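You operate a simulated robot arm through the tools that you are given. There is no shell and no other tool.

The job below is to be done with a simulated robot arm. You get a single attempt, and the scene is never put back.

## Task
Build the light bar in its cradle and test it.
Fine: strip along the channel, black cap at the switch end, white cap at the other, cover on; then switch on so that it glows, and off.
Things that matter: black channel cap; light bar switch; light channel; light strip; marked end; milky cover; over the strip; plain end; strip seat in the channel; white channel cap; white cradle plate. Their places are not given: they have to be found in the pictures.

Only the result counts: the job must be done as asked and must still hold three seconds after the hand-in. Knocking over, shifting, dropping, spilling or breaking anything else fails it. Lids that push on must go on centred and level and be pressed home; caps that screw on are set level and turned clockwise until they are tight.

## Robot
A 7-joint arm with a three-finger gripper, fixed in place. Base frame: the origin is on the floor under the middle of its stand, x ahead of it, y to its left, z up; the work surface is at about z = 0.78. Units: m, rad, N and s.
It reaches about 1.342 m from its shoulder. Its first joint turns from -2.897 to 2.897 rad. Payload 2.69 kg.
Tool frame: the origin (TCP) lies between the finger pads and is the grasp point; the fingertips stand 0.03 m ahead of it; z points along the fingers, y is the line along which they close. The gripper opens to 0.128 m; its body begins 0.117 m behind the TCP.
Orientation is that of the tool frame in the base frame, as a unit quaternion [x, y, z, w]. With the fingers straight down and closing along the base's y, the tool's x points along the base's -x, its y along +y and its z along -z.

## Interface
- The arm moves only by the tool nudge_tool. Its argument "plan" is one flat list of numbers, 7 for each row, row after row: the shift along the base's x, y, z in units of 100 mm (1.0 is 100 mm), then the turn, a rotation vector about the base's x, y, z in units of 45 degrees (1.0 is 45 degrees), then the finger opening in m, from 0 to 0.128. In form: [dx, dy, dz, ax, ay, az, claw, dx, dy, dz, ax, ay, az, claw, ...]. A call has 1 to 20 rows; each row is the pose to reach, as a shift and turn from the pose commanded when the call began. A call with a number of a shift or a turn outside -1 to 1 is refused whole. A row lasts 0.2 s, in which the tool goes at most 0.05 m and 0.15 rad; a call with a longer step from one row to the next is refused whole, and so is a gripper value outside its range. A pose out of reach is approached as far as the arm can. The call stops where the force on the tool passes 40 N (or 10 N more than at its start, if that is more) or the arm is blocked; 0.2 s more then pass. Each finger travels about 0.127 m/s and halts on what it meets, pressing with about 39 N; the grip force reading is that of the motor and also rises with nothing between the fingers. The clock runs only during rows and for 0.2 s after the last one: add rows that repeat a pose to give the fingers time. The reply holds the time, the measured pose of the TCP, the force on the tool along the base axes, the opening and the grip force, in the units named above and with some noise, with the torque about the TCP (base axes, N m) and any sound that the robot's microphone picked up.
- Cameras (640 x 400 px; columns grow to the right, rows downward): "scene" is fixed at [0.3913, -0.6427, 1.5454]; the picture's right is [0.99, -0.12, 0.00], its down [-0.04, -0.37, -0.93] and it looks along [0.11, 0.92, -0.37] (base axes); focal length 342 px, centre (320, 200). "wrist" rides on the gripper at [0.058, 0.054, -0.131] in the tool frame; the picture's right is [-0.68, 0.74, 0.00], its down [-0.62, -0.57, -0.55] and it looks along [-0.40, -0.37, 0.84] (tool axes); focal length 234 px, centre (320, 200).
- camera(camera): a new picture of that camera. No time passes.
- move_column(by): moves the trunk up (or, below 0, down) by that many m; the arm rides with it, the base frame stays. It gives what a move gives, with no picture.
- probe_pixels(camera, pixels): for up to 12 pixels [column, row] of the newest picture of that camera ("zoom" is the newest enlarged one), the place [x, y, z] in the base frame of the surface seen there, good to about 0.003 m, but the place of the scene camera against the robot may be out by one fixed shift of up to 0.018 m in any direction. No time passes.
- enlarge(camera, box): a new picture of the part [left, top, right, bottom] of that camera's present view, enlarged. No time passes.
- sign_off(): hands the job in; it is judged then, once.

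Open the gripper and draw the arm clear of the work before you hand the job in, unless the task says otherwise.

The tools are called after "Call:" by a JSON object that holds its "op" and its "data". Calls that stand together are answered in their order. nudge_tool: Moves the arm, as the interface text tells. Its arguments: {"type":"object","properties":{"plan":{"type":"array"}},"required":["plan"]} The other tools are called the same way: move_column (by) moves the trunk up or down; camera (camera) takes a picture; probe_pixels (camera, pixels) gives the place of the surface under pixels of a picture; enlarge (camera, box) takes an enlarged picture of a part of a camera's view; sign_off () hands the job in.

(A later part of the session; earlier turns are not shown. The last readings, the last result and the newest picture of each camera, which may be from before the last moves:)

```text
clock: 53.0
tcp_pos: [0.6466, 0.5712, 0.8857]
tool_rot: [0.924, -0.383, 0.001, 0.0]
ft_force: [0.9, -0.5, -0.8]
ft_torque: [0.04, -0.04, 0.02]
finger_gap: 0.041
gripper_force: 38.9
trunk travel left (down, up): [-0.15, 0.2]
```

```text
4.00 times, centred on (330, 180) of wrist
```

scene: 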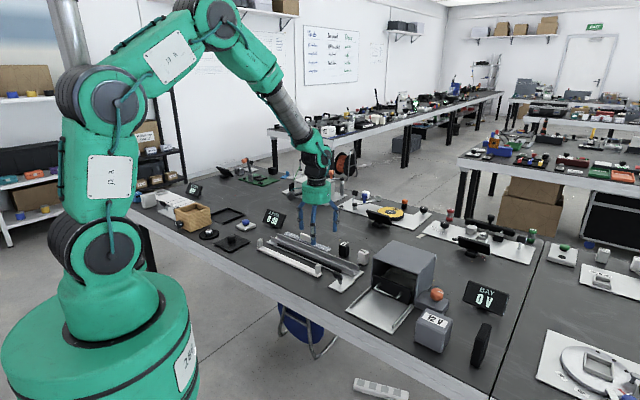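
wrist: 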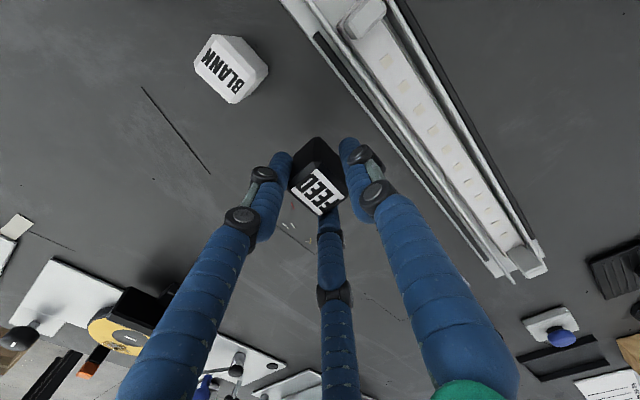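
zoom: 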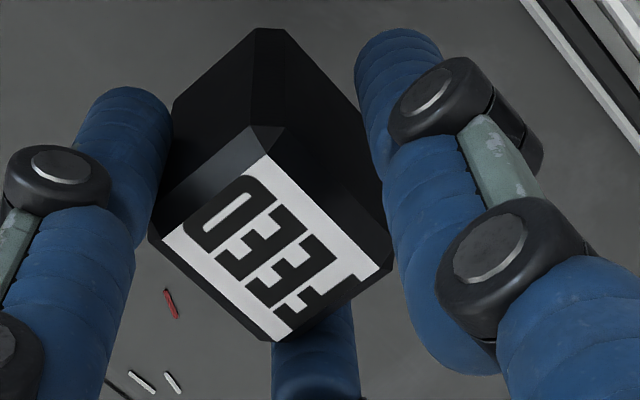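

The black cap is held level (gap 41 mm). I raise 2 cm and carry it over the marked end of the channel.

Call:
{"op": "nudge_tool", "data": {"plan": [0, 0, 0.2, 0, 0, 0, 0.0, 0.01, -0.3, 0.2, 0, 0, 0, 0.0, 0.02, -0.65, 0.2, 0, 0, 0, 0.0, 0.03, -1.0, 0.2, 0, 0, 0, 0.0]}}

Call:
{"op": "nudge_tool", "data": {"plan": [0.0, -0.13, 0, 0, 0, 0, 0.0, 0.0, -0.26, 0, 0, 0, 0, 0.0, 0.0, -0.26, 0, 0, 0, 0, 0.0, 0.0, -0.26, 0, 0, 0, 0, 0.0]}}

Call:
{"op": "camera", "data": {"camera": "wrist"}}

Call:
{"op": "enlarge", "data": {"camera": "scene", "box": [270, 205, 396, 295]}}

```text
clock: 54.0
tcp_pos: [0.649, 0.4702, 0.9019]
tool_rot: [0.924, -0.382, 0.0, 0.0]
ft_force: [0.1, -0.2, -1.5]
ft_torque: [-0.04, 0.02, 0.0]
finger_gap: 0.0415
gripper_force: 39.8
trunk travel left (down, up): [-0.15, 0.2]
```

```text
clock: 55.0
tcp_pos: [0.6479, 0.4443, 0.9052]
tool_rot: [0.924, -0.383, 0.0, 0.0]
ft_force: [-0.2, -0.1, -1.1]
ft_torque: [-0.02, -0.01, -0.02]
finger_gap: 0.0412
gripper_force: 39.5
trunk travel left (down, up): [-0.15, 0.2]
```

```text
taken
```

wrist: 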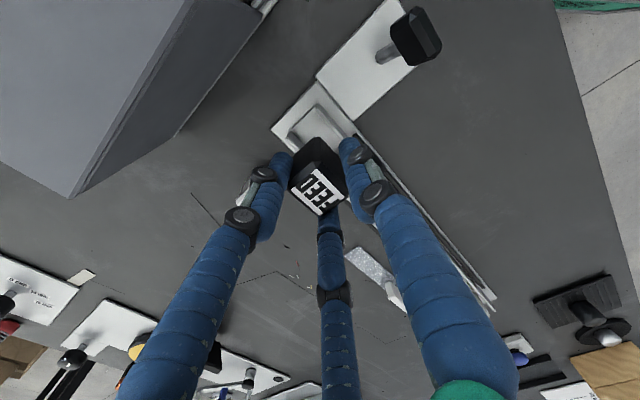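

```text
4.44 times, centred on (333, 250) of scene
```

zoom: 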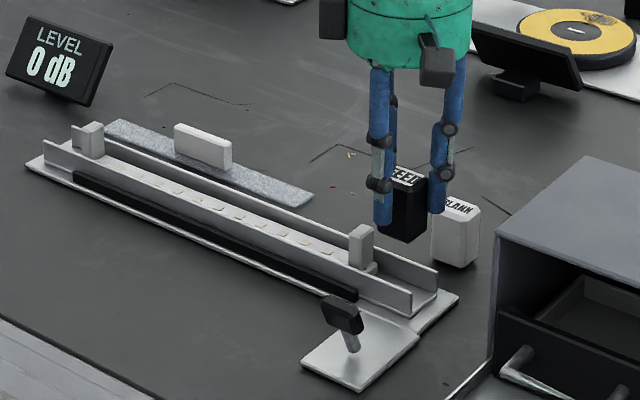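

I zoom the wrist view on the channel end below the cap to compute the relative position.

Call:
{"op": "enlarge", "data": {"camera": "wrist", "box": [250, 70, 410, 170]}}

Call:
{"op": "probe_pixels", "data": {"camera": "zoom", "pixels": [[85, 240], [275, 45], [160, 260], [260, 160], [235, 240], [310, 250], [420, 240], [120, 290], [370, 240], [300, 180], [200, 270], [140, 170]]}}

```text
4.00 times, centred on (330, 120) of wrist
```

zoom: 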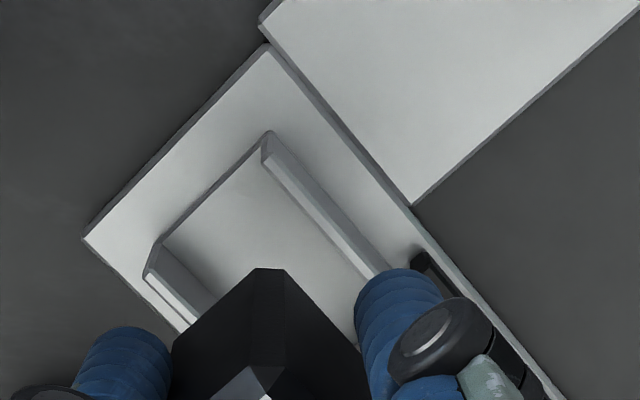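

```text
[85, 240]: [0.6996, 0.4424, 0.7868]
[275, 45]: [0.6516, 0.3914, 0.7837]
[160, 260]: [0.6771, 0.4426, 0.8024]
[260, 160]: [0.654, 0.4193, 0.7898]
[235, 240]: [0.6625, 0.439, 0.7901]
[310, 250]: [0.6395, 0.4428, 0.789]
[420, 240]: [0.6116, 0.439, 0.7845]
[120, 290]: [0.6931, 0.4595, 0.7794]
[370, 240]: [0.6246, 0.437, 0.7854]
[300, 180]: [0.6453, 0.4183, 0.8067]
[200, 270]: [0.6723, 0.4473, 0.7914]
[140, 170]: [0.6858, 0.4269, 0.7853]
```

The cap computes to u≈0.146, v≈0.772 versus channel centre v≈0.772 and end u≈0.170: well aligned. I shift 1.5 mm outward and lower it between the walls.

Call:
{"op": "nudge_tool", "data": {"plan": [0.01, -0.01, -0.15, 0, 0, 0, 0.0, 0.01, -0.01, -0.3, 0, 0, 0, 0.0, 0.01, -0.01, -0.45, 0, 0, 0, 0.0, 0.01, -0.01, -0.45, 0, 0, 0, 0.0]}}

Call:
{"op": "camera", "data": {"camera": "wrist"}}

Call:
{"op": "enlarge", "data": {"camera": "scene", "box": [300, 225, 370, 275]}}

Call:
{"op": "enlarge", "data": {"camera": "wrist", "box": [250, 100, 410, 200]}}

```text
clock: 56.0
tcp_pos: [0.6483, 0.4448, 0.86]
tool_rot: [0.924, -0.383, -0.001, 0.0]
ft_force: [-0.5, 0.6, -0.2]
ft_torque: [0.0, 0.02, 0.02]
finger_gap: 0.041
gripper_force: 39.8
trunk travel left (down, up): [-0.15, 0.2]
```

```text
taken
```

wrist: 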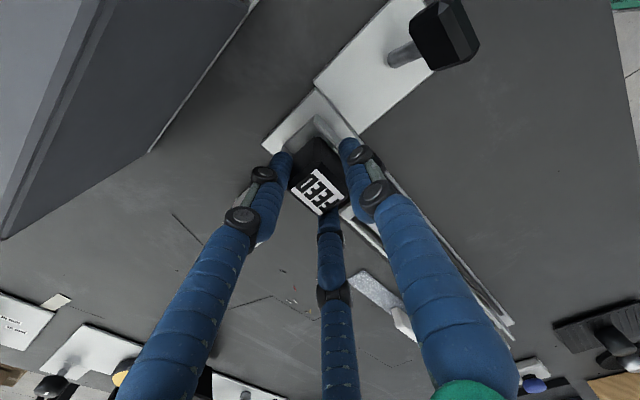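

```text
8.00 times, centred on (335, 250) of scene
```

zoom: 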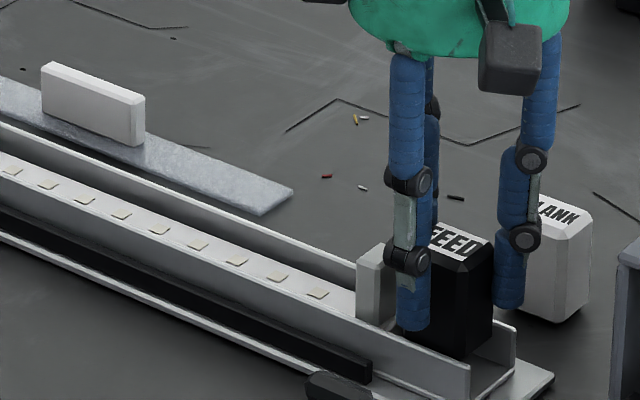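

```text
4.00 times, centred on (330, 150) of wrist
```

zoom: 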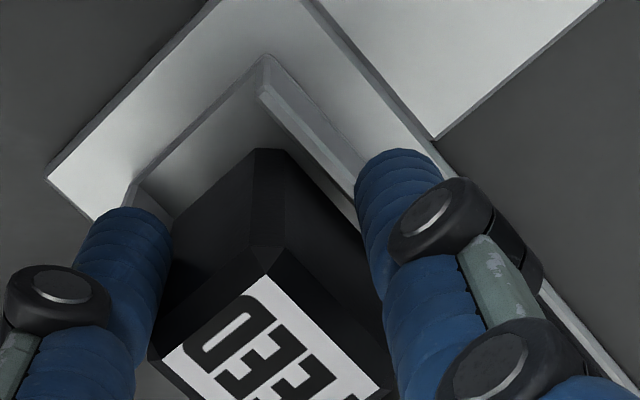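

The cap is entering between the walls. I lower in small steps until it touches the floor (expected TCP z≈0.847).

Call:
{"op": "nudge_tool", "data": {"plan": [0, 0, -0.04, 0, 0, 0, 0.0, 0, 0, -0.08, 0, 0, 0, 0.0, 0, 0, -0.1, 0, 0, 0, 0.0, 0, 0, -0.1, 0, 0, 0, 0.0]}}

Call:
{"op": "nudge_tool", "data": {"plan": [0, 0, -0.015, 0, 0, 0, 0.0, 0, 0, -0.03, 0, 0, 0, 0.0, 0, 0, -0.03, 0, 0, 0, 0.0]}}

```text
clock: 57.0
tcp_pos: [0.6479, 0.4446, 0.8489]
tool_rot: [0.924, -0.382, 0.0, 0.0]
ft_force: [0.5, -0.1, -0.2]
ft_torque: [0.0, -0.01, 0.03]
finger_gap: 0.0411
gripper_force: 39.3
trunk travel left (down, up): [-0.15, 0.2]
```

```text
clock: 57.8
tcp_pos: [0.6486, 0.4455, 0.8467]
tool_rot: [0.924, -0.382, 0.0, 0.001]
ft_force: [0.1, -0.3, -1.1]
ft_torque: [0.01, -0.04, 0.03]
finger_gap: 0.0411
gripper_force: 39.1
trunk travel left (down, up): [-0.15, 0.2]
```

No contact yet at z≈0.8467. I continue 1 mm at a time.

Call:
{"op": "nudge_tool", "data": {"plan": [0, 0, -0.01, 0, 0, 0, 0.0, 0, 0, -0.02, 0, 0, 0, 0.0, 0, 0, -0.02, 0, 0, 0, 0.0]}}

Call:
{"op": "nudge_tool", "data": {"plan": [0, 0, -0.01, 0, 0, 0, 0.0, 0, 0, -0.01, 0, 0, 0, 0.0]}}

```text
clock: 58.6
tcp_pos: [0.6488, 0.4446, 0.8446]
tool_rot: [0.924, -0.383, 0.0, -0.001]
ft_force: [0.3, -0.5, 3.0]
ft_torque: [-0.05, 0.03, -0.02]
finger_gap: 0.0414
gripper_force: 38.6
trunk travel left (down, up): [-0.15, 0.2]
```

```text
clock: 59.2
tcp_pos: [0.6487, 0.446, 0.8451]
tool_rot: [0.924, -0.383, 0.0, -0.001]
ft_force: [-3.7, -1.3, 13.8]
ft_torque: [-0.04, 0.2, -0.03]
finger_gap: 0.0408
gripper_force: 38.6
trunk travel left (down, up): [-0.15, 0.2]
```

The floor is reached (13.8 N). I press slightly more to seat it, then release and lift.

Call:
{"op": "nudge_tool", "data": {"plan": [0, 0, -0.006, 0, 0, 0, 0.0, 0, 0, -0.006, 0, 0, 0, 0.0]}}

Call:
{"op": "nudge_tool", "data": {"plan": [0, 0, 0.01, 0, 0, 0, 0.042, 0, 0, 0.015, 0, 0, 0, 0.05, 0, 0, 0.015, 0, 0, 0, 0.065, 0, 0, 0.015, 0, 0, 0, 0.065, 0, 0, 0.3, 0, 0, 0, 0.065, 0, 0, 0.7, 0, 0, 0, 0.065, 0, 0, 1.0, 0, 0, 0, 0.065]}}

Call:
{"op": "camera", "data": {"camera": "wrist"}}

Call:
{"op": "enlarge", "data": {"camera": "scene", "box": [280, 210, 385, 285]}}

```text
clock: 59.8
tcp_pos: [0.6491, 0.4451, 0.8441]
tool_rot: [0.924, -0.382, 0.0, -0.002]
ft_force: [-6.6, 1.3, 24.4]
ft_torque: [0.04, 0.31, 0.04]
finger_gap: 0.0409
gripper_force: 39.2
trunk travel left (down, up): [-0.15, 0.2]
```

```text
clock: 61.4
tcp_pos: [0.6485, 0.4443, 0.9446]
tool_rot: [0.924, -0.382, 0.001, 0.0]
ft_force: [-0.5, -0.9, 1.3]
ft_torque: [0.03, -0.05, 0.0]
finger_gap: 0.0652
gripper_force: 0.1
trunk travel left (down, up): [-0.15, 0.2]
```

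```text
taken
```

wrist: 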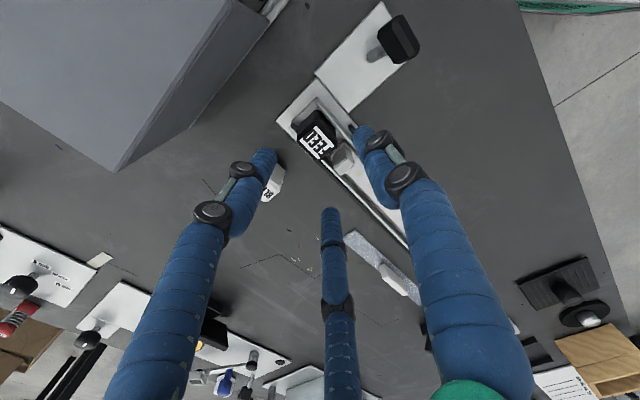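

```text
5.33 times, centred on (332, 248) of scene
```

zoom: 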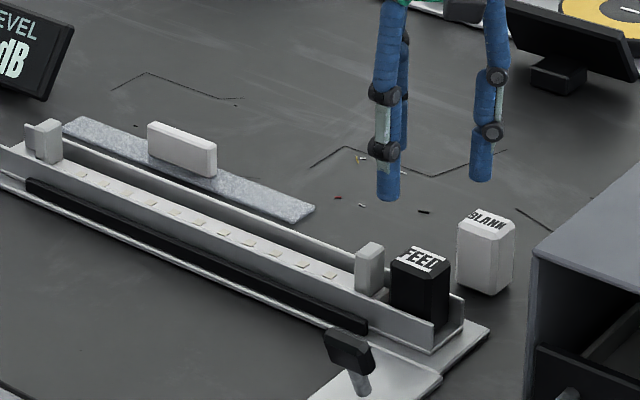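

The black cap stands in the marked end. I zoom the wrist to check that it is straight and centred.

Call:
{"op": "enlarge", "data": {"camera": "wrist", "box": [260, 75, 380, 175]}}

Call:
{"op": "probe_pixels", "data": {"camera": "wrist", "pixels": [[310, 132], [320, 135], [312, 143], [305, 100], [320, 105], [335, 120], [342, 150], [275, 182], [268, 190]]}}

```text
4.00 times, centred on (320, 125) of wrist
```

zoom: 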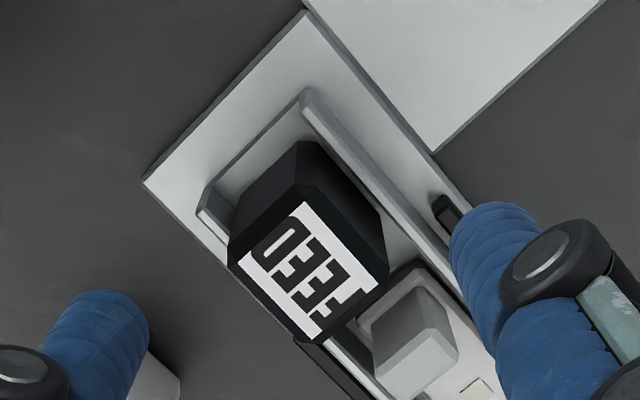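

```text
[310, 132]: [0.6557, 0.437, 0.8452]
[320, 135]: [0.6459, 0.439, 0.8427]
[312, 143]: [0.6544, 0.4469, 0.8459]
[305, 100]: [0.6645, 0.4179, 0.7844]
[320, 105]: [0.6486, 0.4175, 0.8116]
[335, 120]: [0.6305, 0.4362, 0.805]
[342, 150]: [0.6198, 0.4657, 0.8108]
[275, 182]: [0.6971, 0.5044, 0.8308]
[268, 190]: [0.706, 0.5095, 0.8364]
```

The black cap is straight and centred. Before placing the white cap I will centre the strip a bit better: its plain end lies about 4 mm toward −v and the strip ~4 mm toward the plain end. I travel above the plain end with closed fingers.

Call:
{"op": "nudge_tool", "data": {"plan": [-0.3, 0.26, 0, 0, 0, 0, 0.04, -0.6, 0.52, 0, 0, 0, 0, 0.02, -0.93, 0.78, 0, 0, 0, 0, 0.0]}}

Call:
{"op": "nudge_tool", "data": {"plan": [-0.3, 0.26, 0, 0, 0, 0, 0.0, -0.6, 0.52, 0, 0, 0, 0, 0.0, -0.93, 0.78, 0, 0, 0, 0, 0.0]}}

Call:
{"op": "nudge_tool", "data": {"plan": [-0.3, 0.26, 0, 0, 0, 0, 0.0, -0.6, 0.52, 0, 0, 0, 0, 0.0, -0.92, 0.77, -0.2, 0, 0, 0, 0.0, -0.92, 0.77, -0.4, 0, 0, 0, 0.0, -0.92, 0.77, -0.4, 0, 0, 0, 0.0]}}

Call:
{"op": "camera", "data": {"camera": "wrist"}}

Call:
{"op": "enlarge", "data": {"camera": "wrist", "box": [250, 80, 410, 180]}}

```text
clock: 62.2
tcp_pos: [0.5564, 0.5256, 0.9424]
tool_rot: [0.924, -0.383, 0.0, 0.0]
ft_force: [-0.1, -0.3, 0.3]
ft_torque: [0.04, 0.02, 0.02]
finger_gap: 0.002
gripper_force: 31.4
trunk travel left (down, up): [-0.15, 0.2]
```

```text
clock: 63.0
tcp_pos: [0.4607, 0.6027, 0.9435]
tool_rot: [0.924, -0.383, 0.0, -0.001]
ft_force: [0.2, -0.3, 0.5]
ft_torque: [-0.01, 0.04, -0.01]
finger_gap: 0.002
gripper_force: 31.3
trunk travel left (down, up): [-0.15, 0.2]
```

```text
clock: 64.2
tcp_pos: [0.3702, 0.6782, 0.9033]
tool_rot: [0.924, -0.382, 0.0, 0.0]
ft_force: [0.0, -0.2, -1.1]
ft_torque: [-0.03, 0.03, -0.03]
finger_gap: 0.002
gripper_force: 31.8
trunk travel left (down, up): [-0.15, 0.2]
```

```text
taken
```

wrist: 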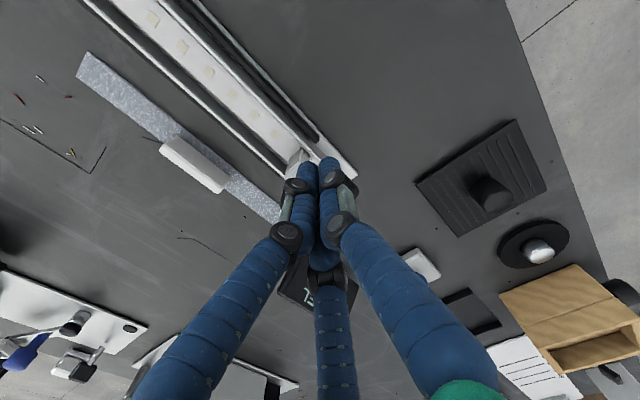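

```text
4.00 times, centred on (330, 130) of wrist
```

zoom: 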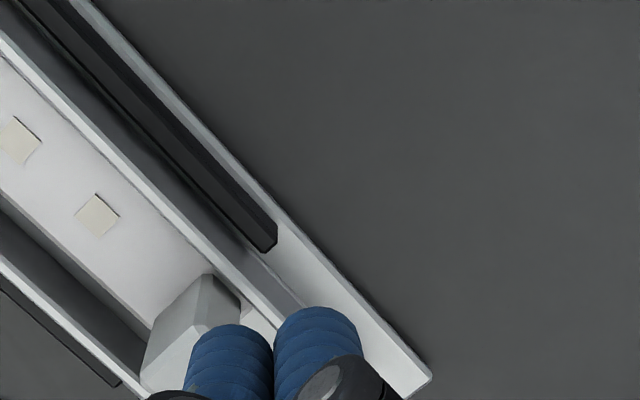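

The tab's −v face is at v≈0.760, about 5.6 mm ahead of the closed tips. I lower to tip z≈0.82 and push +v in small steps by about 9 mm.

Call:
{"op": "nudge_tool", "data": {"plan": [0.005, -0.005, -0.25, 0, 0, 0, 0.0, 0.01, -0.01, -0.52, 0, 0, 0, 0.0, 0.01, -0.01, -0.52, 0, 0, 0, 0.0, 0.03, 0.01, -0.52, 0, 0, 0, 0.0, 0.05, 0.03, -0.52, 0, 0, 0, 0.0, 0.074, 0.054, -0.52, 0, 0, 0, 0.0, 0.074, 0.054, -0.52, 0, 0, 0, 0.0]}}

Call:
{"op": "camera", "data": {"camera": "wrist"}}

Call:
{"op": "enlarge", "data": {"camera": "wrist", "box": [200, 80, 360, 180]}}

Call:
{"op": "enlarge", "data": {"camera": "scene", "box": [260, 205, 344, 265]}}

```text
clock: 65.8
tcp_pos: [0.3793, 0.684, 0.852]
tool_rot: [0.924, -0.383, 0.001, -0.001]
ft_force: [0.1, -0.8, 5.3]
ft_torque: [0.09, -0.03, -0.02]
finger_gap: 0.0025
gripper_force: 31.7
trunk travel left (down, up): [-0.15, 0.2]
```

```text
taken
```

wrist: 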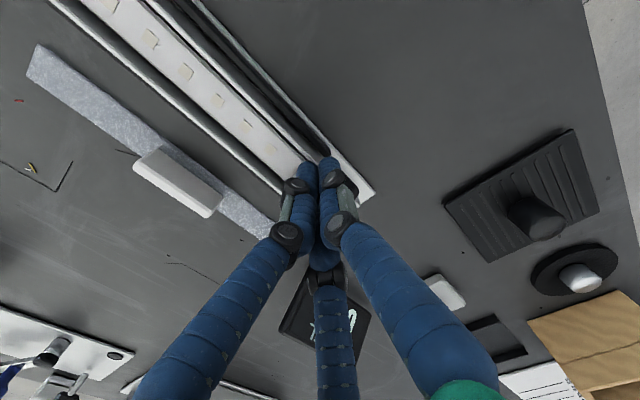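

```text
4.00 times, centred on (280, 130) of wrist
```

zoom: 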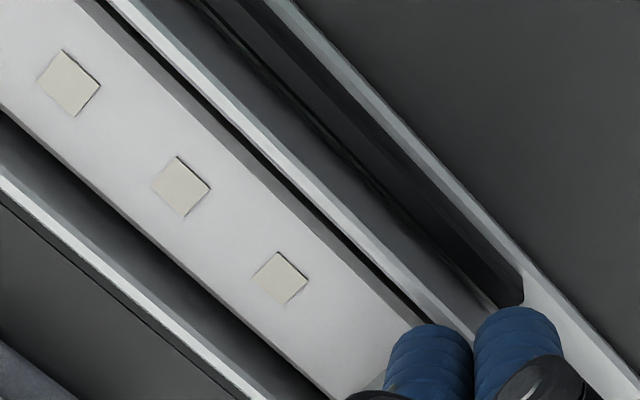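

```text
6.67 times, centred on (302, 235) of scene
```

zoom: 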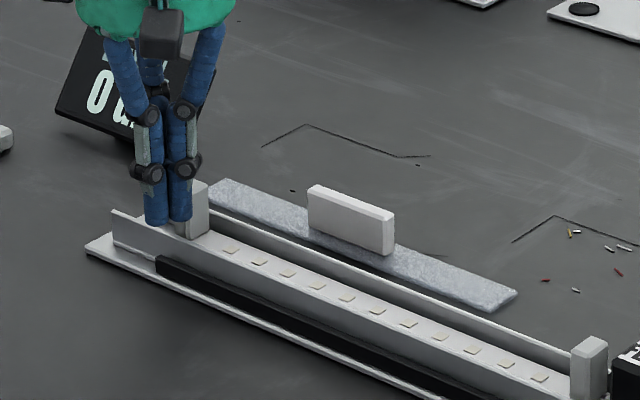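

The strip's plain end is centred now (LED v≈0.774 vs channel 0.774). Next I retract, lift and go round to the outer side of the plain tab to push the strip a few mm toward +u.

Call:
{"op": "nudge_tool", "data": {"plan": [-0.04, -0.04, 0, 0, 0, 0, 0.0, -0.04, -0.04, 0.4, 0, 0, 0, 0.0, -0.05, 0.17, 0.4, 0, 0, 0, 0.0, -0.057, 0.368, 0.4, 0, 0, 0, 0.0, -0.057, 0.368, 0.2, 0, 0, 0, 0.0, -0.057, 0.368, 0.2, 0, 0, 0, 0.0]}}

Call:
{"op": "camera", "data": {"camera": "wrist"}}

Call:
{"op": "enlarge", "data": {"camera": "wrist", "box": [220, 80, 380, 180]}}

```text
clock: 67.2
tcp_pos: [0.3716, 0.7213, 0.8718]
tool_rot: [0.924, -0.383, 0.0, 0.0]
ft_force: [0.7, 0.3, -0.6]
ft_torque: [-0.02, 0.0, 0.01]
finger_gap: 0.0024
gripper_force: 31.7
trunk travel left (down, up): [-0.15, 0.2]
```

```text
taken
```

wrist: 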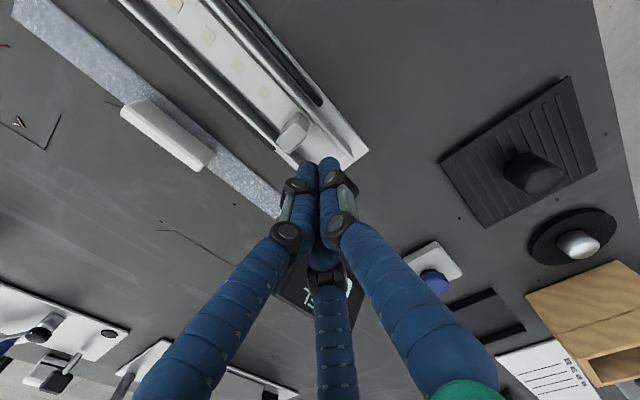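

```text
4.00 times, centred on (300, 130) of wrist
```

zoom: 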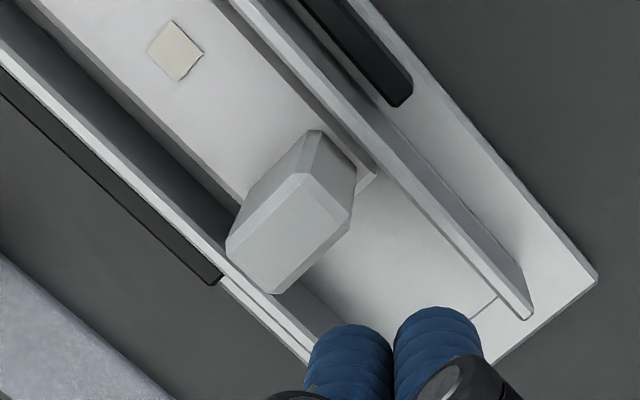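

The tab's outer face is at u≈−0.221 and the end gap there is 41 mm versus 50 mm at the marked end. I lower beside it and push +u so the strip moves about 4 mm.

Call:
{"op": "nudge_tool", "data": {"plan": [-0.055, -0.055, -0.1, 0, 0, 0, 0.0, -0.055, -0.055, -0.22, 0, 0, 0, 0.0, -0.055, -0.055, -0.22, 0, 0, 0, 0.0, -0.03, -0.08, -0.22, 0, 0, 0, 0.0, 0.0, -0.11, -0.22, 0, 0, 0, 0.0, 0.02, -0.13, -0.22, 0, 0, 0, 0.0, 0.04, -0.15, -0.22, 0, 0, 0, 0.0, 0.04, -0.15, -0.22, 0, 0, 0, 0.0]}}

Call:
{"op": "camera", "data": {"camera": "wrist"}}

Call:
{"op": "enlarge", "data": {"camera": "wrist", "box": [220, 80, 380, 180]}}

```text
clock: 69.0
tcp_pos: [0.3768, 0.7056, 0.8487]
tool_rot: [0.924, -0.383, 0.0, 0.0]
ft_force: [-0.7, -0.1, 1.2]
ft_torque: [-0.02, -0.04, 0.0]
finger_gap: 0.0022
gripper_force: 31.8
trunk travel left (down, up): [-0.15, 0.2]
```

```text
taken
```

wrist: 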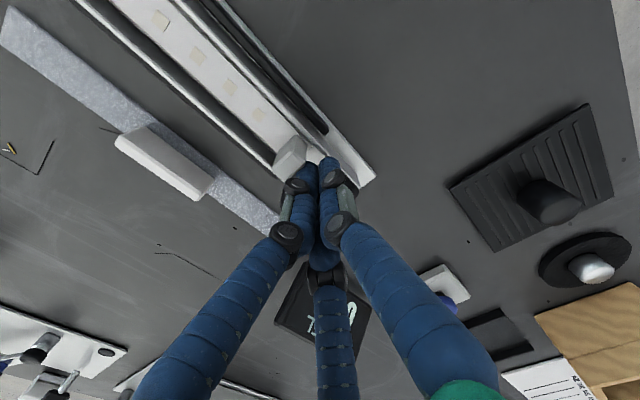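

```text
4.00 times, centred on (300, 130) of wrist
```

zoom: 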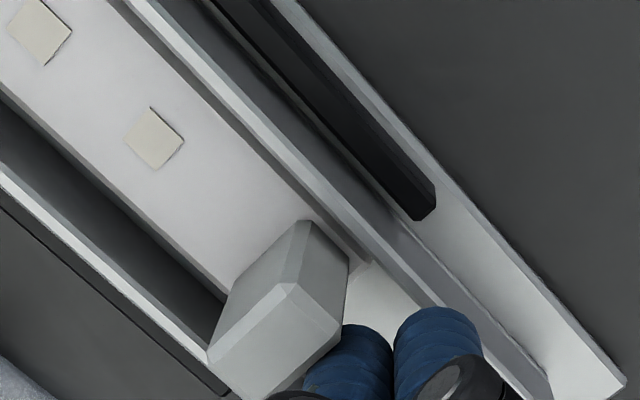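

The strip has been pushed about 4-5 mm toward +u. I retract, lift, and travel to the white cap while turning back 90° so the thumb will be on the outer side at the plain end.

Call:
{"op": "nudge_tool", "data": {"plan": [-0.035, 0.035, 0, 0, 0, 0, 0.0, -0.035, 0.035, 0.4, 0, 0, 0, 0.0, -0.035, 0.035, 0.8, 0, 0, 0, 0.0, -0.035, 0.035, 1.0, 0, 0, 0, 0.0]}}

Call:
{"op": "nudge_tool", "data": {"plan": [0.17, -0.1, 0.05, 0, 0, -0.1667, 0.04, 0.34, -0.2, 0.1, 0, 0, -0.3333, 0.08, 0.5, -0.3, 0.15, 0, 0, -0.5, 0.1, 0.67, -0.4, 0.2, 0, 0, -0.6667, 0.1, 0.84, -0.5, 0.25, 0, 0, -0.8333, 0.1, 1.0, -0.6, 0.3, 0, 0, -1.0, 0.1]}}

Call:
{"op": "camera", "data": {"camera": "wrist"}}

```text
clock: 70.0
tcp_pos: [0.3744, 0.711, 0.9516]
tool_rot: [0.924, -0.383, 0.0, -0.001]
ft_force: [-0.6, 0.2, 0.3]
ft_torque: [-0.02, 0.02, 0.0]
finger_gap: 0.002
gripper_force: 31.8
trunk travel left (down, up): [-0.15, 0.2]
```

```text
clock: 71.4
tcp_pos: [0.4751, 0.6504, 0.9805]
tool_rot: [-0.707, 0.708, 0.0, 0.001]
ft_force: [0.3, 0.2, 0.0]
ft_torque: [0.01, 0.0, 0.05]
finger_gap: 0.0998
gripper_force: 0.1
trunk travel left (down, up): [-0.15, 0.2]
```

```text
taken
```

wrist: 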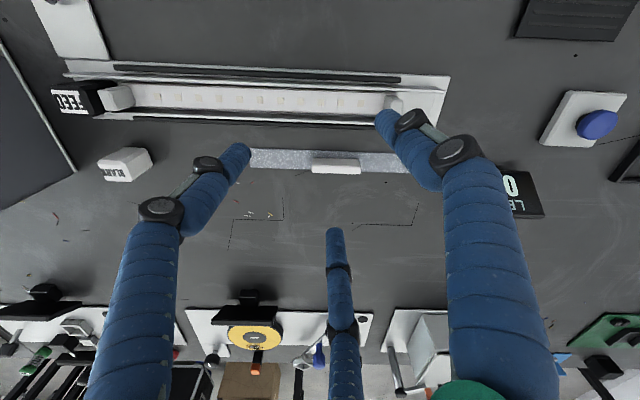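

From here the whole bar is visible; I zoom both ends to check the strip's place.

Call:
{"op": "enlarge", "data": {"camera": "wrist", "box": [50, 45, 258, 145]}}

Call:
{"op": "enlarge", "data": {"camera": "wrist", "box": [250, 55, 458, 155]}}

```text
3.08 times, centred on (154, 95) of wrist
```

zoom: 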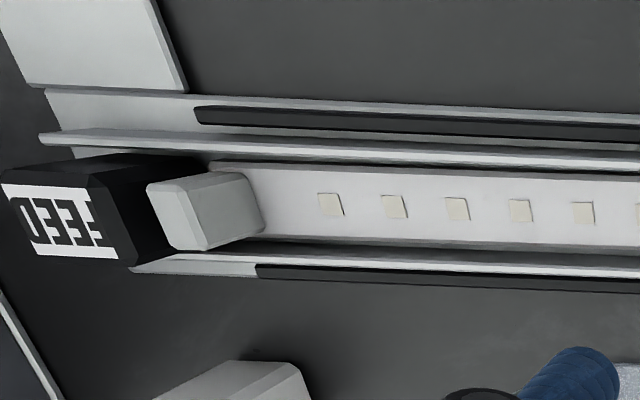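

```text
3.08 times, centred on (354, 105) of wrist
```

zoom: 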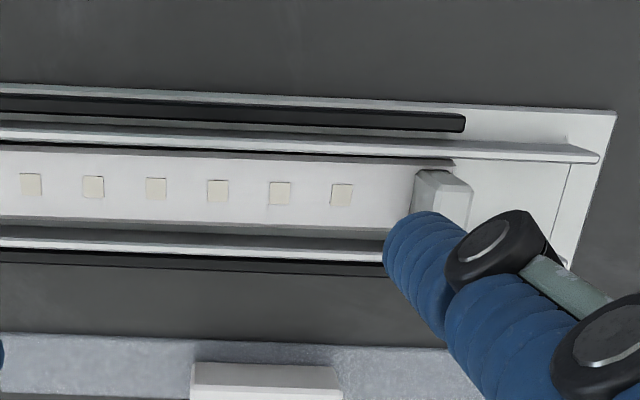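

The strip now computes to u −0.217…0.118 within channel −0.268…0.169, centred both ways. I continue to the white cap, turning another −45°.

Call:
{"op": "nudge_tool", "data": {"plan": [0.17, -0.1, 0, 0, 0, -0.1667, 0.08, 0.34, -0.2, 0, 0, 0, -0.3333, 0.08, 0.5, -0.3, 0, 0, 0, -0.5, 0.08, 0.67, -0.4, 0, 0, 0, -0.6667, 0.08, 0.84, -0.5, 0, 0, 0, -0.8333, 0.08, 1.0, -0.6, 0, 0, 0, -1.0, 0.08]}}

Call:
{"op": "nudge_tool", "data": {"plan": [0.35, -0.2, 0, 0, 0, 0, 0.08, 0.7, -0.4, 0, 0, 0, 0, 0.08, 1.0, -0.6, 0, 0, 0, 0, 0.08]}}

Call:
{"op": "nudge_tool", "data": {"plan": [0.15, -0.1, -0.1, 0, 0, 0, 0.08, 0.3, -0.19, -0.2, 0, 0, 0, 0.08, 0.3, -0.19, -0.2, 0, 0, 0, 0.08]}}

Call:
{"op": "camera", "data": {"camera": "wrist"}}

```text
clock: 72.8
tcp_pos: [0.5721, 0.5899, 0.9786]
tool_rot: [-0.382, 0.924, 0.0, 0.0]
ft_force: [-0.9, -0.1, -0.3]
ft_torque: [0.0, -0.01, 0.03]
finger_gap: 0.08
gripper_force: 0.0
trunk travel left (down, up): [-0.15, 0.2]
```

```text
clock: 73.6
tcp_pos: [0.6719, 0.5282, 0.9793]
tool_rot: [-0.382, 0.924, 0.0, -0.001]
ft_force: [0.5, -0.1, -0.2]
ft_torque: [0.0, 0.0, 0.0]
finger_gap: 0.08
gripper_force: 0.0
trunk travel left (down, up): [-0.15, 0.2]
```

```text
clock: 74.4
tcp_pos: [0.7027, 0.5091, 0.9594]
tool_rot: [-0.383, 0.924, 0.0, 0.0]
ft_force: [0.3, -0.4, -0.8]
ft_torque: [0.0, 0.03, 0.02]
finger_gap: 0.08
gripper_force: 0.1
trunk travel left (down, up): [-0.15, 0.2]
```

```text
taken
```

wrist: 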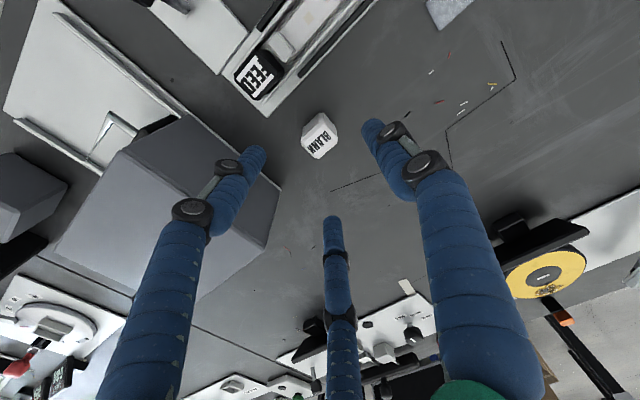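

The white cap is at (320,137); the tool axis at its top height projects near (319.5,133). I zoom to refine.

Call:
{"op": "enlarge", "data": {"camera": "wrist", "box": [270, 105, 366, 165]}}

Call:
{"op": "probe_pixels", "data": {"camera": "zoom", "pixels": [[330, 240], [290, 220], [370, 270], [300, 290], [250, 200]]}}

```text
6.67 times, centred on (318, 135) of wrist
```

zoom: 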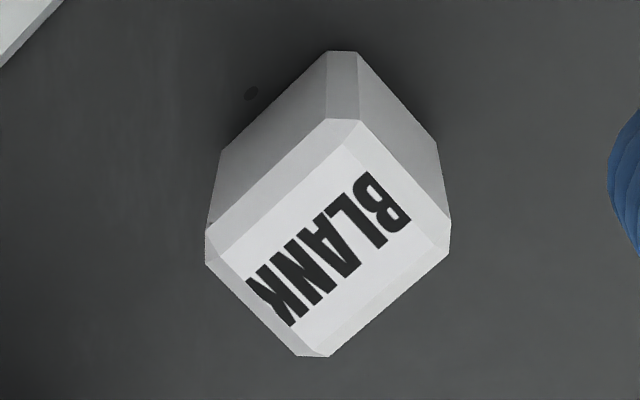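

```text
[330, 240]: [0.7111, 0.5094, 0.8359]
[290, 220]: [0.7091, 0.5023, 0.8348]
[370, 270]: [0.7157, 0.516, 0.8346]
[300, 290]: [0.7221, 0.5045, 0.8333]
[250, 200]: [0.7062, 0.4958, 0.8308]
```

The cap centre is about 8.6 mm further along +x. I correct and descend 8 cm, then check again.

Call:
{"op": "nudge_tool", "data": {"plan": [0.085, 0.0, -0.3, 0, 0, 0, 0.07, 0.085, 0.0, -0.6, 0, 0, 0, 0.07, 0.085, 0.0, -0.8, 0, 0, 0, 0.07, 0.085, 0.0, -0.8, 0, 0, 0, 0.07]}}

Call:
{"op": "camera", "data": {"camera": "wrist"}}

Call:
{"op": "enlarge", "data": {"camera": "wrist", "box": [250, 110, 410, 210]}}

```text
clock: 75.4
tcp_pos: [0.7127, 0.5109, 0.8815]
tool_rot: [-0.382, 0.924, 0.001, 0.001]
ft_force: [0.1, -0.3, -0.1]
ft_torque: [0.0, 0.0, -0.02]
finger_gap: 0.07
gripper_force: 0.0
trunk travel left (down, up): [-0.15, 0.2]
```

```text
taken
```

wrist: 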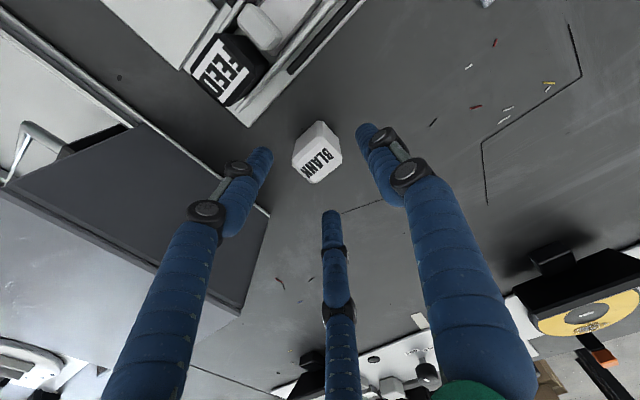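

```text
4.00 times, centred on (330, 160) of wrist
```

zoom: 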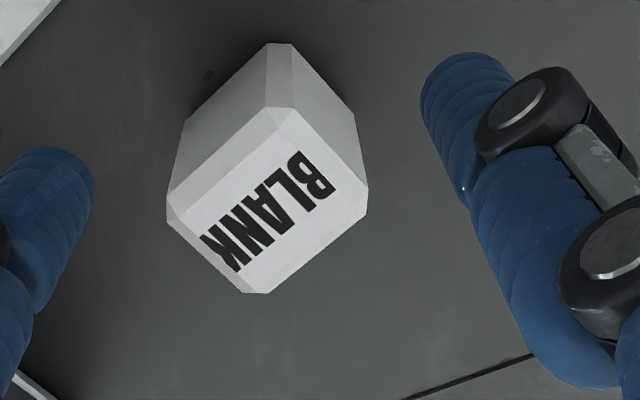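

Offset is only ~2 mm; I correct it, descend to TCP z≈0.834 and close on the white cap.

Call:
{"op": "nudge_tool", "data": {"plan": [-0.008, -0.02, -0.2, 0, 0, 0, 0.07, -0.008, -0.02, -0.47, 0, 0, 0, 0.07, -0.008, -0.02, -0.47, 0, 0, 0, 0.07, -0.008, -0.02, -0.47, 0, 0, 0, 0.04, -0.008, -0.02, -0.47, 0, 0, 0, 0.0, -0.008, -0.02, -0.47, 0, 0, 0, 0.0, -0.008, -0.02, -0.47, 0, 0, 0, 0.0]}}

Call:
{"op": "camera", "data": {"camera": "wrist"}}

Call:
{"op": "enlarge", "data": {"camera": "wrist", "box": [250, 130, 410, 230]}}

```text
clock: 77.0
tcp_pos: [0.7109, 0.5093, 0.8329]
tool_rot: [-0.383, 0.924, 0.0, 0.0]
ft_force: [-0.2, -0.8, 0.1]
ft_torque: [-0.01, 0.0, -0.02]
finger_gap: 0.0353
gripper_force: 38.7
trunk travel left (down, up): [-0.15, 0.2]
```

```text
taken
```

wrist: 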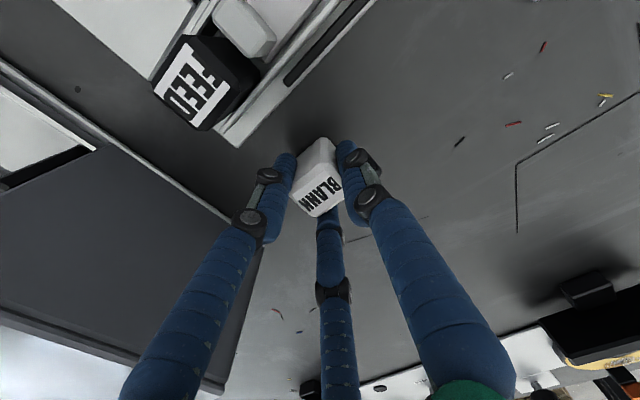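

```text
4.00 times, centred on (330, 180) of wrist
```

zoom: 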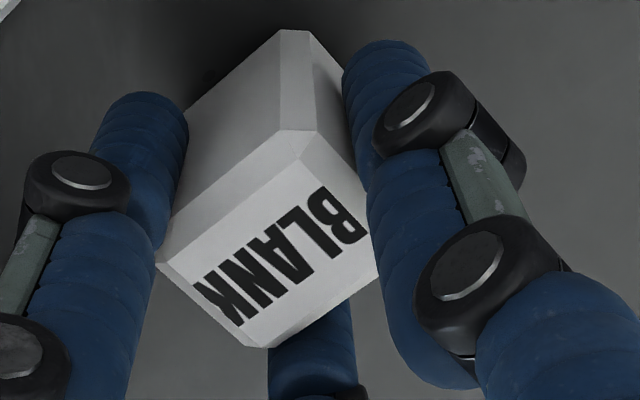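

Gripped and centred (gap 35 mm). I lift 10 cm and carry it to the plain end in steps.

Call:
{"op": "nudge_tool", "data": {"plan": [0, 0, 0.1, 0, 0, 0, 0.0, 0, 0, 0.4, 0, 0, 0, 0.0, 0, 0, 0.7, 0, 0, 0, 0.0, 0, 0, 1.0, 0, 0, 0, 0.0]}}

Call:
{"op": "nudge_tool", "data": {"plan": [-0.28, 0.18, 0, 0, 0, 0, 0.0, -0.56, 0.35, 0, 0, 0, 0, 0.0, -0.85, 0.53, 0, 0, 0, 0, 0.0]}}

Call:
{"op": "nudge_tool", "data": {"plan": [-0.28, 0.18, 0, 0, 0, 0, 0.0, -0.56, 0.35, 0, 0, 0, 0, 0.0, -0.85, 0.53, 0, 0, 0, 0, 0.0]}}

Call:
{"op": "nudge_tool", "data": {"plan": [-0.28, 0.18, 0, 0, 0, 0, 0.0, -0.56, 0.35, 0, 0, 0, 0, 0.0, -0.85, 0.53, 0, 0, 0, 0, 0.0]}}

Call:
{"op": "nudge_tool", "data": {"plan": [-0.28, 0.18, 0, 0, 0, 0, 0.0, -0.56, 0.35, 0, 0, 0, 0, 0.0, -0.83, 0.53, 0, 0, 0, 0, 0.0, -0.83, 0.53, -0.2, 0, 0, 0, 0.0, -0.83, 0.53, -0.2, 0, 0, 0, 0.0]}}

Call:
{"op": "camera", "data": {"camera": "wrist"}}

Call:
{"op": "enlarge", "data": {"camera": "wrist", "box": [240, 60, 400, 160]}}

```text
clock: 78.0
tcp_pos: [0.7105, 0.5095, 0.9332]
tool_rot: [-0.383, 0.924, 0.0, -0.001]
ft_force: [0.0, -0.3, 0.8]
ft_torque: [0.05, 0.0, 0.0]
finger_gap: 0.0352
gripper_force: 38.7
trunk travel left (down, up): [-0.15, 0.2]
```

```text
clock: 78.8
tcp_pos: [0.6274, 0.561, 0.9334]
tool_rot: [-0.383, 0.924, 0.0, 0.0]
ft_force: [0.7, 0.2, -0.4]
ft_torque: [-0.01, -0.01, 0.02]
finger_gap: 0.0354
gripper_force: 38.8
trunk travel left (down, up): [-0.15, 0.2]
```

```text
clock: 79.6
tcp_pos: [0.5403, 0.6138, 0.9318]
tool_rot: [-0.382, 0.924, 0.0, -0.001]
ft_force: [0.3, 0.1, -0.2]
ft_torque: [-0.01, 0.01, 0.0]
finger_gap: 0.0356
gripper_force: 39.2
trunk travel left (down, up): [-0.15, 0.2]
```

```text
clock: 80.4
tcp_pos: [0.453, 0.6668, 0.9333]
tool_rot: [-0.383, 0.924, 0.0, -0.001]
ft_force: [0.3, -0.3, 0.9]
ft_torque: [-0.02, -0.01, 0.01]
finger_gap: 0.0352
gripper_force: 38.6
trunk travel left (down, up): [-0.15, 0.2]
```

```text
clock: 81.6
tcp_pos: [0.374, 0.7199, 0.9113]
tool_rot: [-0.383, 0.924, 0.0, 0.001]
ft_force: [0.3, -0.8, -0.7]
ft_torque: [-0.02, -0.02, 0.02]
finger_gap: 0.0354
gripper_force: 39.6
trunk travel left (down, up): [-0.15, 0.2]
```

```text
taken
```

wrist: 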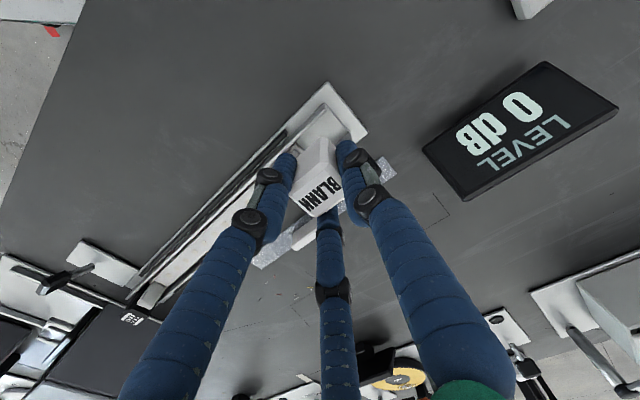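

```text
4.00 times, centred on (320, 110) of wrist
```

zoom: 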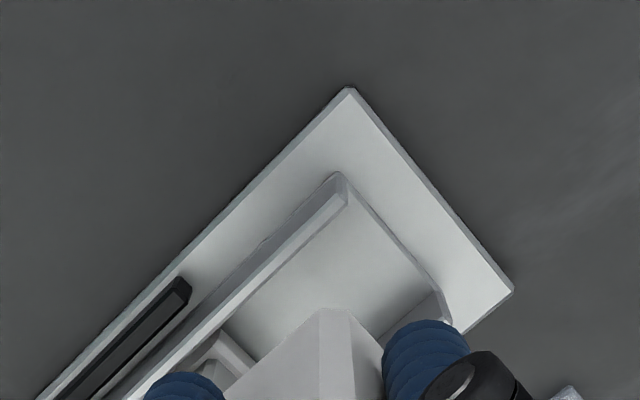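

The channel end here computes to u≈−0.2706, centre v≈0.774; the cap hangs at u≈−0.2446, v≈0.7735. I shift 4.5 mm outward and lower 5 cm.

Call:
{"op": "nudge_tool", "data": {"plan": [-0.032, 0.032, -0.15, 0, 0, 0, 0.0, -0.032, 0.032, -0.3, 0, 0, 0, 0.0, -0.032, 0.032, -0.45, 0, 0, 0, 0.0, -0.032, 0.032, -0.5, 0, 0, 0, 0.0, -0.032, 0.032, -0.5, 0, 0, 0, 0.0]}}

Call:
{"op": "camera", "data": {"camera": "wrist"}}

Call:
{"op": "enlarge", "data": {"camera": "wrist", "box": [240, 90, 400, 190]}}

Call:
{"op": "enlarge", "data": {"camera": "scene", "box": [250, 205, 334, 265]}}

```text
clock: 82.8
tcp_pos: [0.3702, 0.7215, 0.863]
tool_rot: [-0.382, 0.924, 0.0, 0.001]
ft_force: [0.0, 0.5, -0.3]
ft_torque: [-0.03, 0.02, -0.02]
finger_gap: 0.0354
gripper_force: 39.1
trunk travel left (down, up): [-0.15, 0.2]
```

```text
taken
```

wrist: 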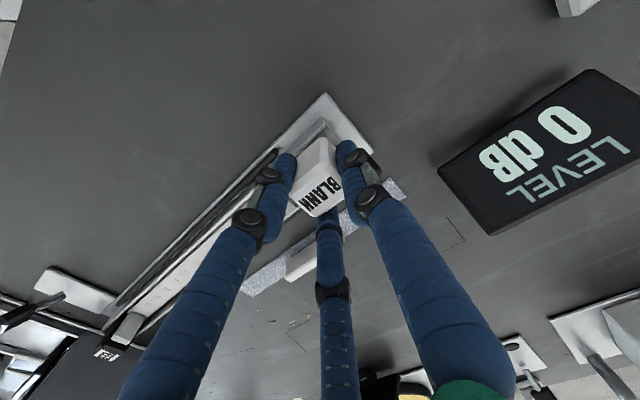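

```text
4.00 times, centred on (320, 140) of wrist
```

zoom: 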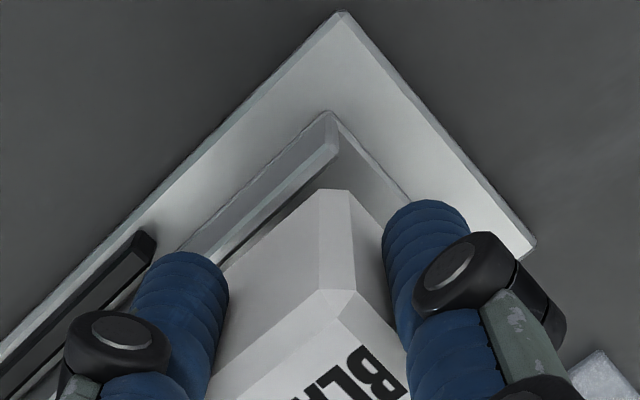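

```text
6.67 times, centred on (292, 235) of scene
```

zoom: 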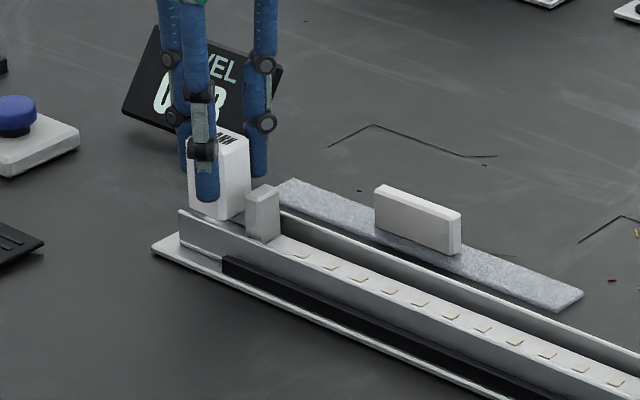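

The cap is just entering the channel. I lower in small steps to the floor.

Call:
{"op": "nudge_tool", "data": {"plan": [0, 0, -0.05, 0, 0, 0, 0.0, 0, 0, -0.1, 0, 0, 0, 0.0, 0, 0, -0.13, 0, 0, 0, 0.0, 0, 0, -0.13, 0, 0, 0, 0.0]}}

Call:
{"op": "nudge_tool", "data": {"plan": [0, 0, -0.015, 0, 0, 0, 0.0, 0, 0, -0.03, 0, 0, 0, 0.0, 0, 0, -0.03, 0, 0, 0, 0.0]}}

Call:
{"op": "nudge_tool", "data": {"plan": [0, 0, -0.01, 0, 0, 0, 0.0, 0, 0, -0.01, 0, 0, 0, 0.0]}}

```text
clock: 83.8
tcp_pos: [0.3694, 0.7226, 0.8477]
tool_rot: [-0.383, 0.924, 0.0, 0.0]
ft_force: [-0.5, 0.1, -0.4]
ft_torque: [0.0, -0.03, -0.04]
finger_gap: 0.0352
gripper_force: 39.0
trunk travel left (down, up): [-0.15, 0.2]
```

```text
clock: 84.6
tcp_pos: [0.3688, 0.7232, 0.8455]
tool_rot: [-0.383, 0.924, 0.0, 0.0]
ft_force: [-0.1, -0.4, 0.3]
ft_torque: [-0.03, -0.02, 0.03]
finger_gap: 0.0354
gripper_force: 38.7
trunk travel left (down, up): [-0.15, 0.2]
```

```text
clock: 85.2
tcp_pos: [0.369, 0.7231, 0.8442]
tool_rot: [-0.384, 0.923, 0.0, 0.0]
ft_force: [0.5, -0.7, 0.0]
ft_torque: [-0.01, 0.02, -0.01]
finger_gap: 0.0351
gripper_force: 38.7
trunk travel left (down, up): [-0.15, 0.2]
```

No contact yet at z≈0.844; I keep lowering by 1 mm steps.

Call:
{"op": "nudge_tool", "data": {"plan": [0, 0, -0.01, 0, 0, 0, 0.0, 0, 0, -0.01, 0, 0, 0, 0.0]}}

Call:
{"op": "nudge_tool", "data": {"plan": [0, 0, -0.01, 0, 0, 0, 0.0, 0, 0, -0.01, 0, 0, 0, 0.0]}}

```text
clock: 85.8
tcp_pos: [0.3691, 0.7233, 0.8444]
tool_rot: [-0.383, 0.924, 0.001, -0.001]
ft_force: [0.2, 1.0, 0.6]
ft_torque: [0.0, 0.0, 0.01]
finger_gap: 0.0354
gripper_force: 39.4
trunk travel left (down, up): [-0.15, 0.2]
```

```text
clock: 86.4
tcp_pos: [0.3688, 0.722, 0.843]
tool_rot: [-0.383, 0.924, 0.0, 0.0]
ft_force: [-0.3, 0.0, -0.5]
ft_torque: [-0.02, -0.01, 0.0]
finger_gap: 0.0353
gripper_force: 38.9
trunk travel left (down, up): [-0.15, 0.2]
```

Still free; I continue carefully (fingertips are close to the wall tops).

Call:
{"op": "nudge_tool", "data": {"plan": [0, 0, -0.01, 0, 0, 0, 0.0, 0, 0, -0.01, 0, 0, 0, 0.0]}}

Call:
{"op": "enlarge", "data": {"camera": "scene", "box": [250, 205, 334, 265]}}

```text
clock: 87.0
tcp_pos: [0.3687, 0.7222, 0.8421]
tool_rot: [-0.382, 0.924, 0.0, 0.0]
ft_force: [1.4, 0.9, 0.3]
ft_torque: [0.01, -0.01, 0.05]
finger_gap: 0.0352
gripper_force: 39.2
trunk travel left (down, up): [-0.15, 0.2]
```

```text
6.67 times, centred on (292, 235) of scene
```

zoom: 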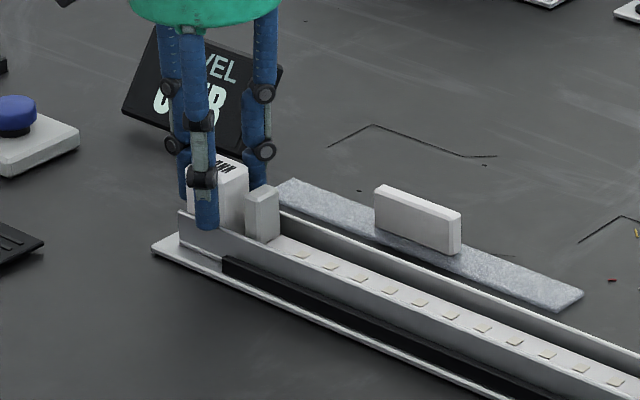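

I go down another 1 mm to feel for the floor.

Call:
{"op": "nudge_tool", "data": {"plan": [0, 0, -0.01, 0, 0, 0, 0.0, 0, 0, -0.01, 0, 0, 0, 0.0]}}

```text
clock: 87.6
tcp_pos: [0.3704, 0.7214, 0.8415]
tool_rot: [-0.382, 0.924, 0.0, 0.0]
ft_force: [-1.7, 0.5, 5.1]
ft_torque: [0.06, 0.07, -0.03]
finger_gap: 0.0353
gripper_force: 38.7
trunk travel left (down, up): [-0.15, 0.2]
```

Contact at 5 N. I release slowly, lift and inspect.

Call:
{"op": "nudge_tool", "data": {"plan": [0, 0, 0.005, 0, 0, 0, 0.037, 0, 0, 0.01, 0, 0, 0, 0.045, 0, 0, 0.01, 0, 0, 0, 0.06, 0, 0, 0.01, 0, 0, 0, 0.06, 0, 0, 0.3, 0, 0, 0, 0.06, 0, 0, 0.65, 0, 0, 0, 0.06, 0, 0, 0.9, 0, 0, 0, 0.06]}}

Call:
{"op": "camera", "data": {"camera": "wrist"}}

Call:
{"op": "enlarge", "data": {"camera": "wrist", "box": [250, 80, 410, 180]}}

Call:
{"op": "enlarge", "data": {"camera": "scene", "box": [250, 205, 334, 265]}}

```text
clock: 89.2
tcp_pos: [0.371, 0.7232, 0.9334]
tool_rot: [-0.383, 0.924, 0.0, 0.0]
ft_force: [-0.2, 0.5, -0.2]
ft_torque: [0.0, 0.02, -0.01]
finger_gap: 0.0602
gripper_force: 0.0
trunk travel left (down, up): [-0.15, 0.2]
```

```text
taken
```

wrist: 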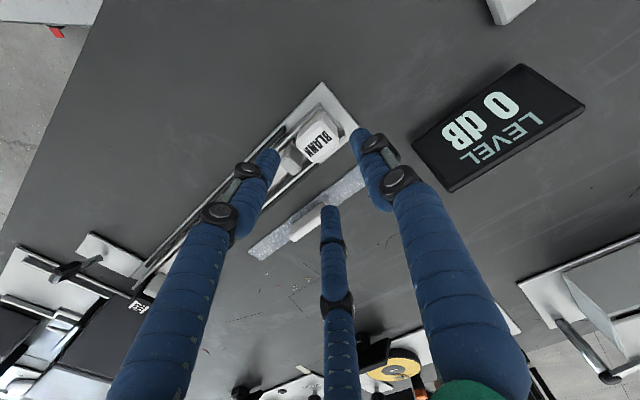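

```text
4.00 times, centred on (330, 130) of wrist
```

zoom: 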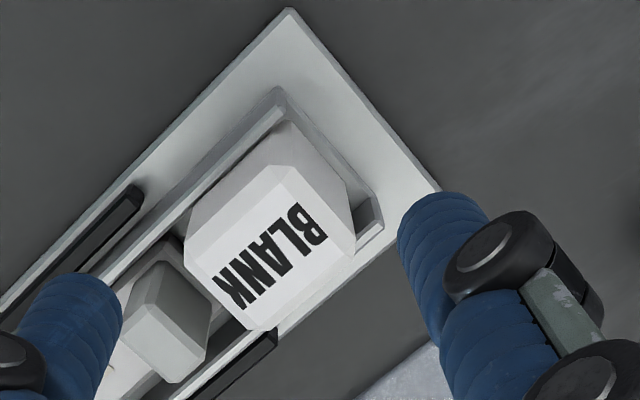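

```text
6.67 times, centred on (292, 235) of scene
```

zoom: 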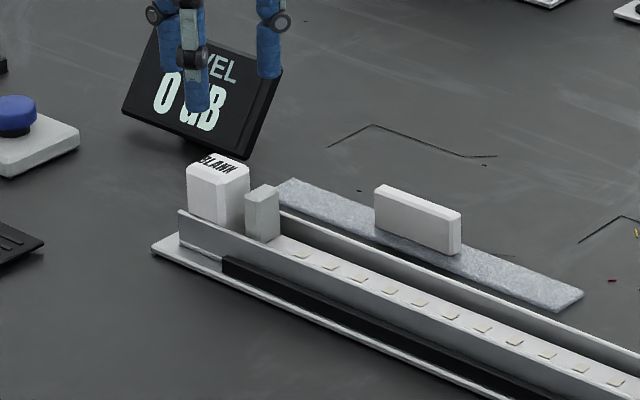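

The white cap stands in the plain end. I probe its top for level and height.

Call:
{"op": "probe_pixels", "data": {"camera": "wrist", "pixels": [[307, 135], [315, 127], [326, 138], [315, 148], [316, 138], [308, 143], [290, 160], [322, 112]]}}

Call:
{"op": "probe_pixels", "data": {"camera": "scene", "pixels": [[276, 230], [281, 230], [274, 232], [357, 250]]}}

```text
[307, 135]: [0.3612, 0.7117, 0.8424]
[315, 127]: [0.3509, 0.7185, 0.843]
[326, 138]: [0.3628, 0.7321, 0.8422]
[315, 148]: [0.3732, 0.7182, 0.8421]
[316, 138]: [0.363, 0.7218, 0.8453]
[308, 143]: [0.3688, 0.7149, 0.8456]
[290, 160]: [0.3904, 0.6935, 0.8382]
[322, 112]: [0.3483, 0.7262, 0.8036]
```

```text
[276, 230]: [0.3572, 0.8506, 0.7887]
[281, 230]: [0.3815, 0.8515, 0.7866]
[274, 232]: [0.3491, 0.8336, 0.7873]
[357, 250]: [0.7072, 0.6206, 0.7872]
```

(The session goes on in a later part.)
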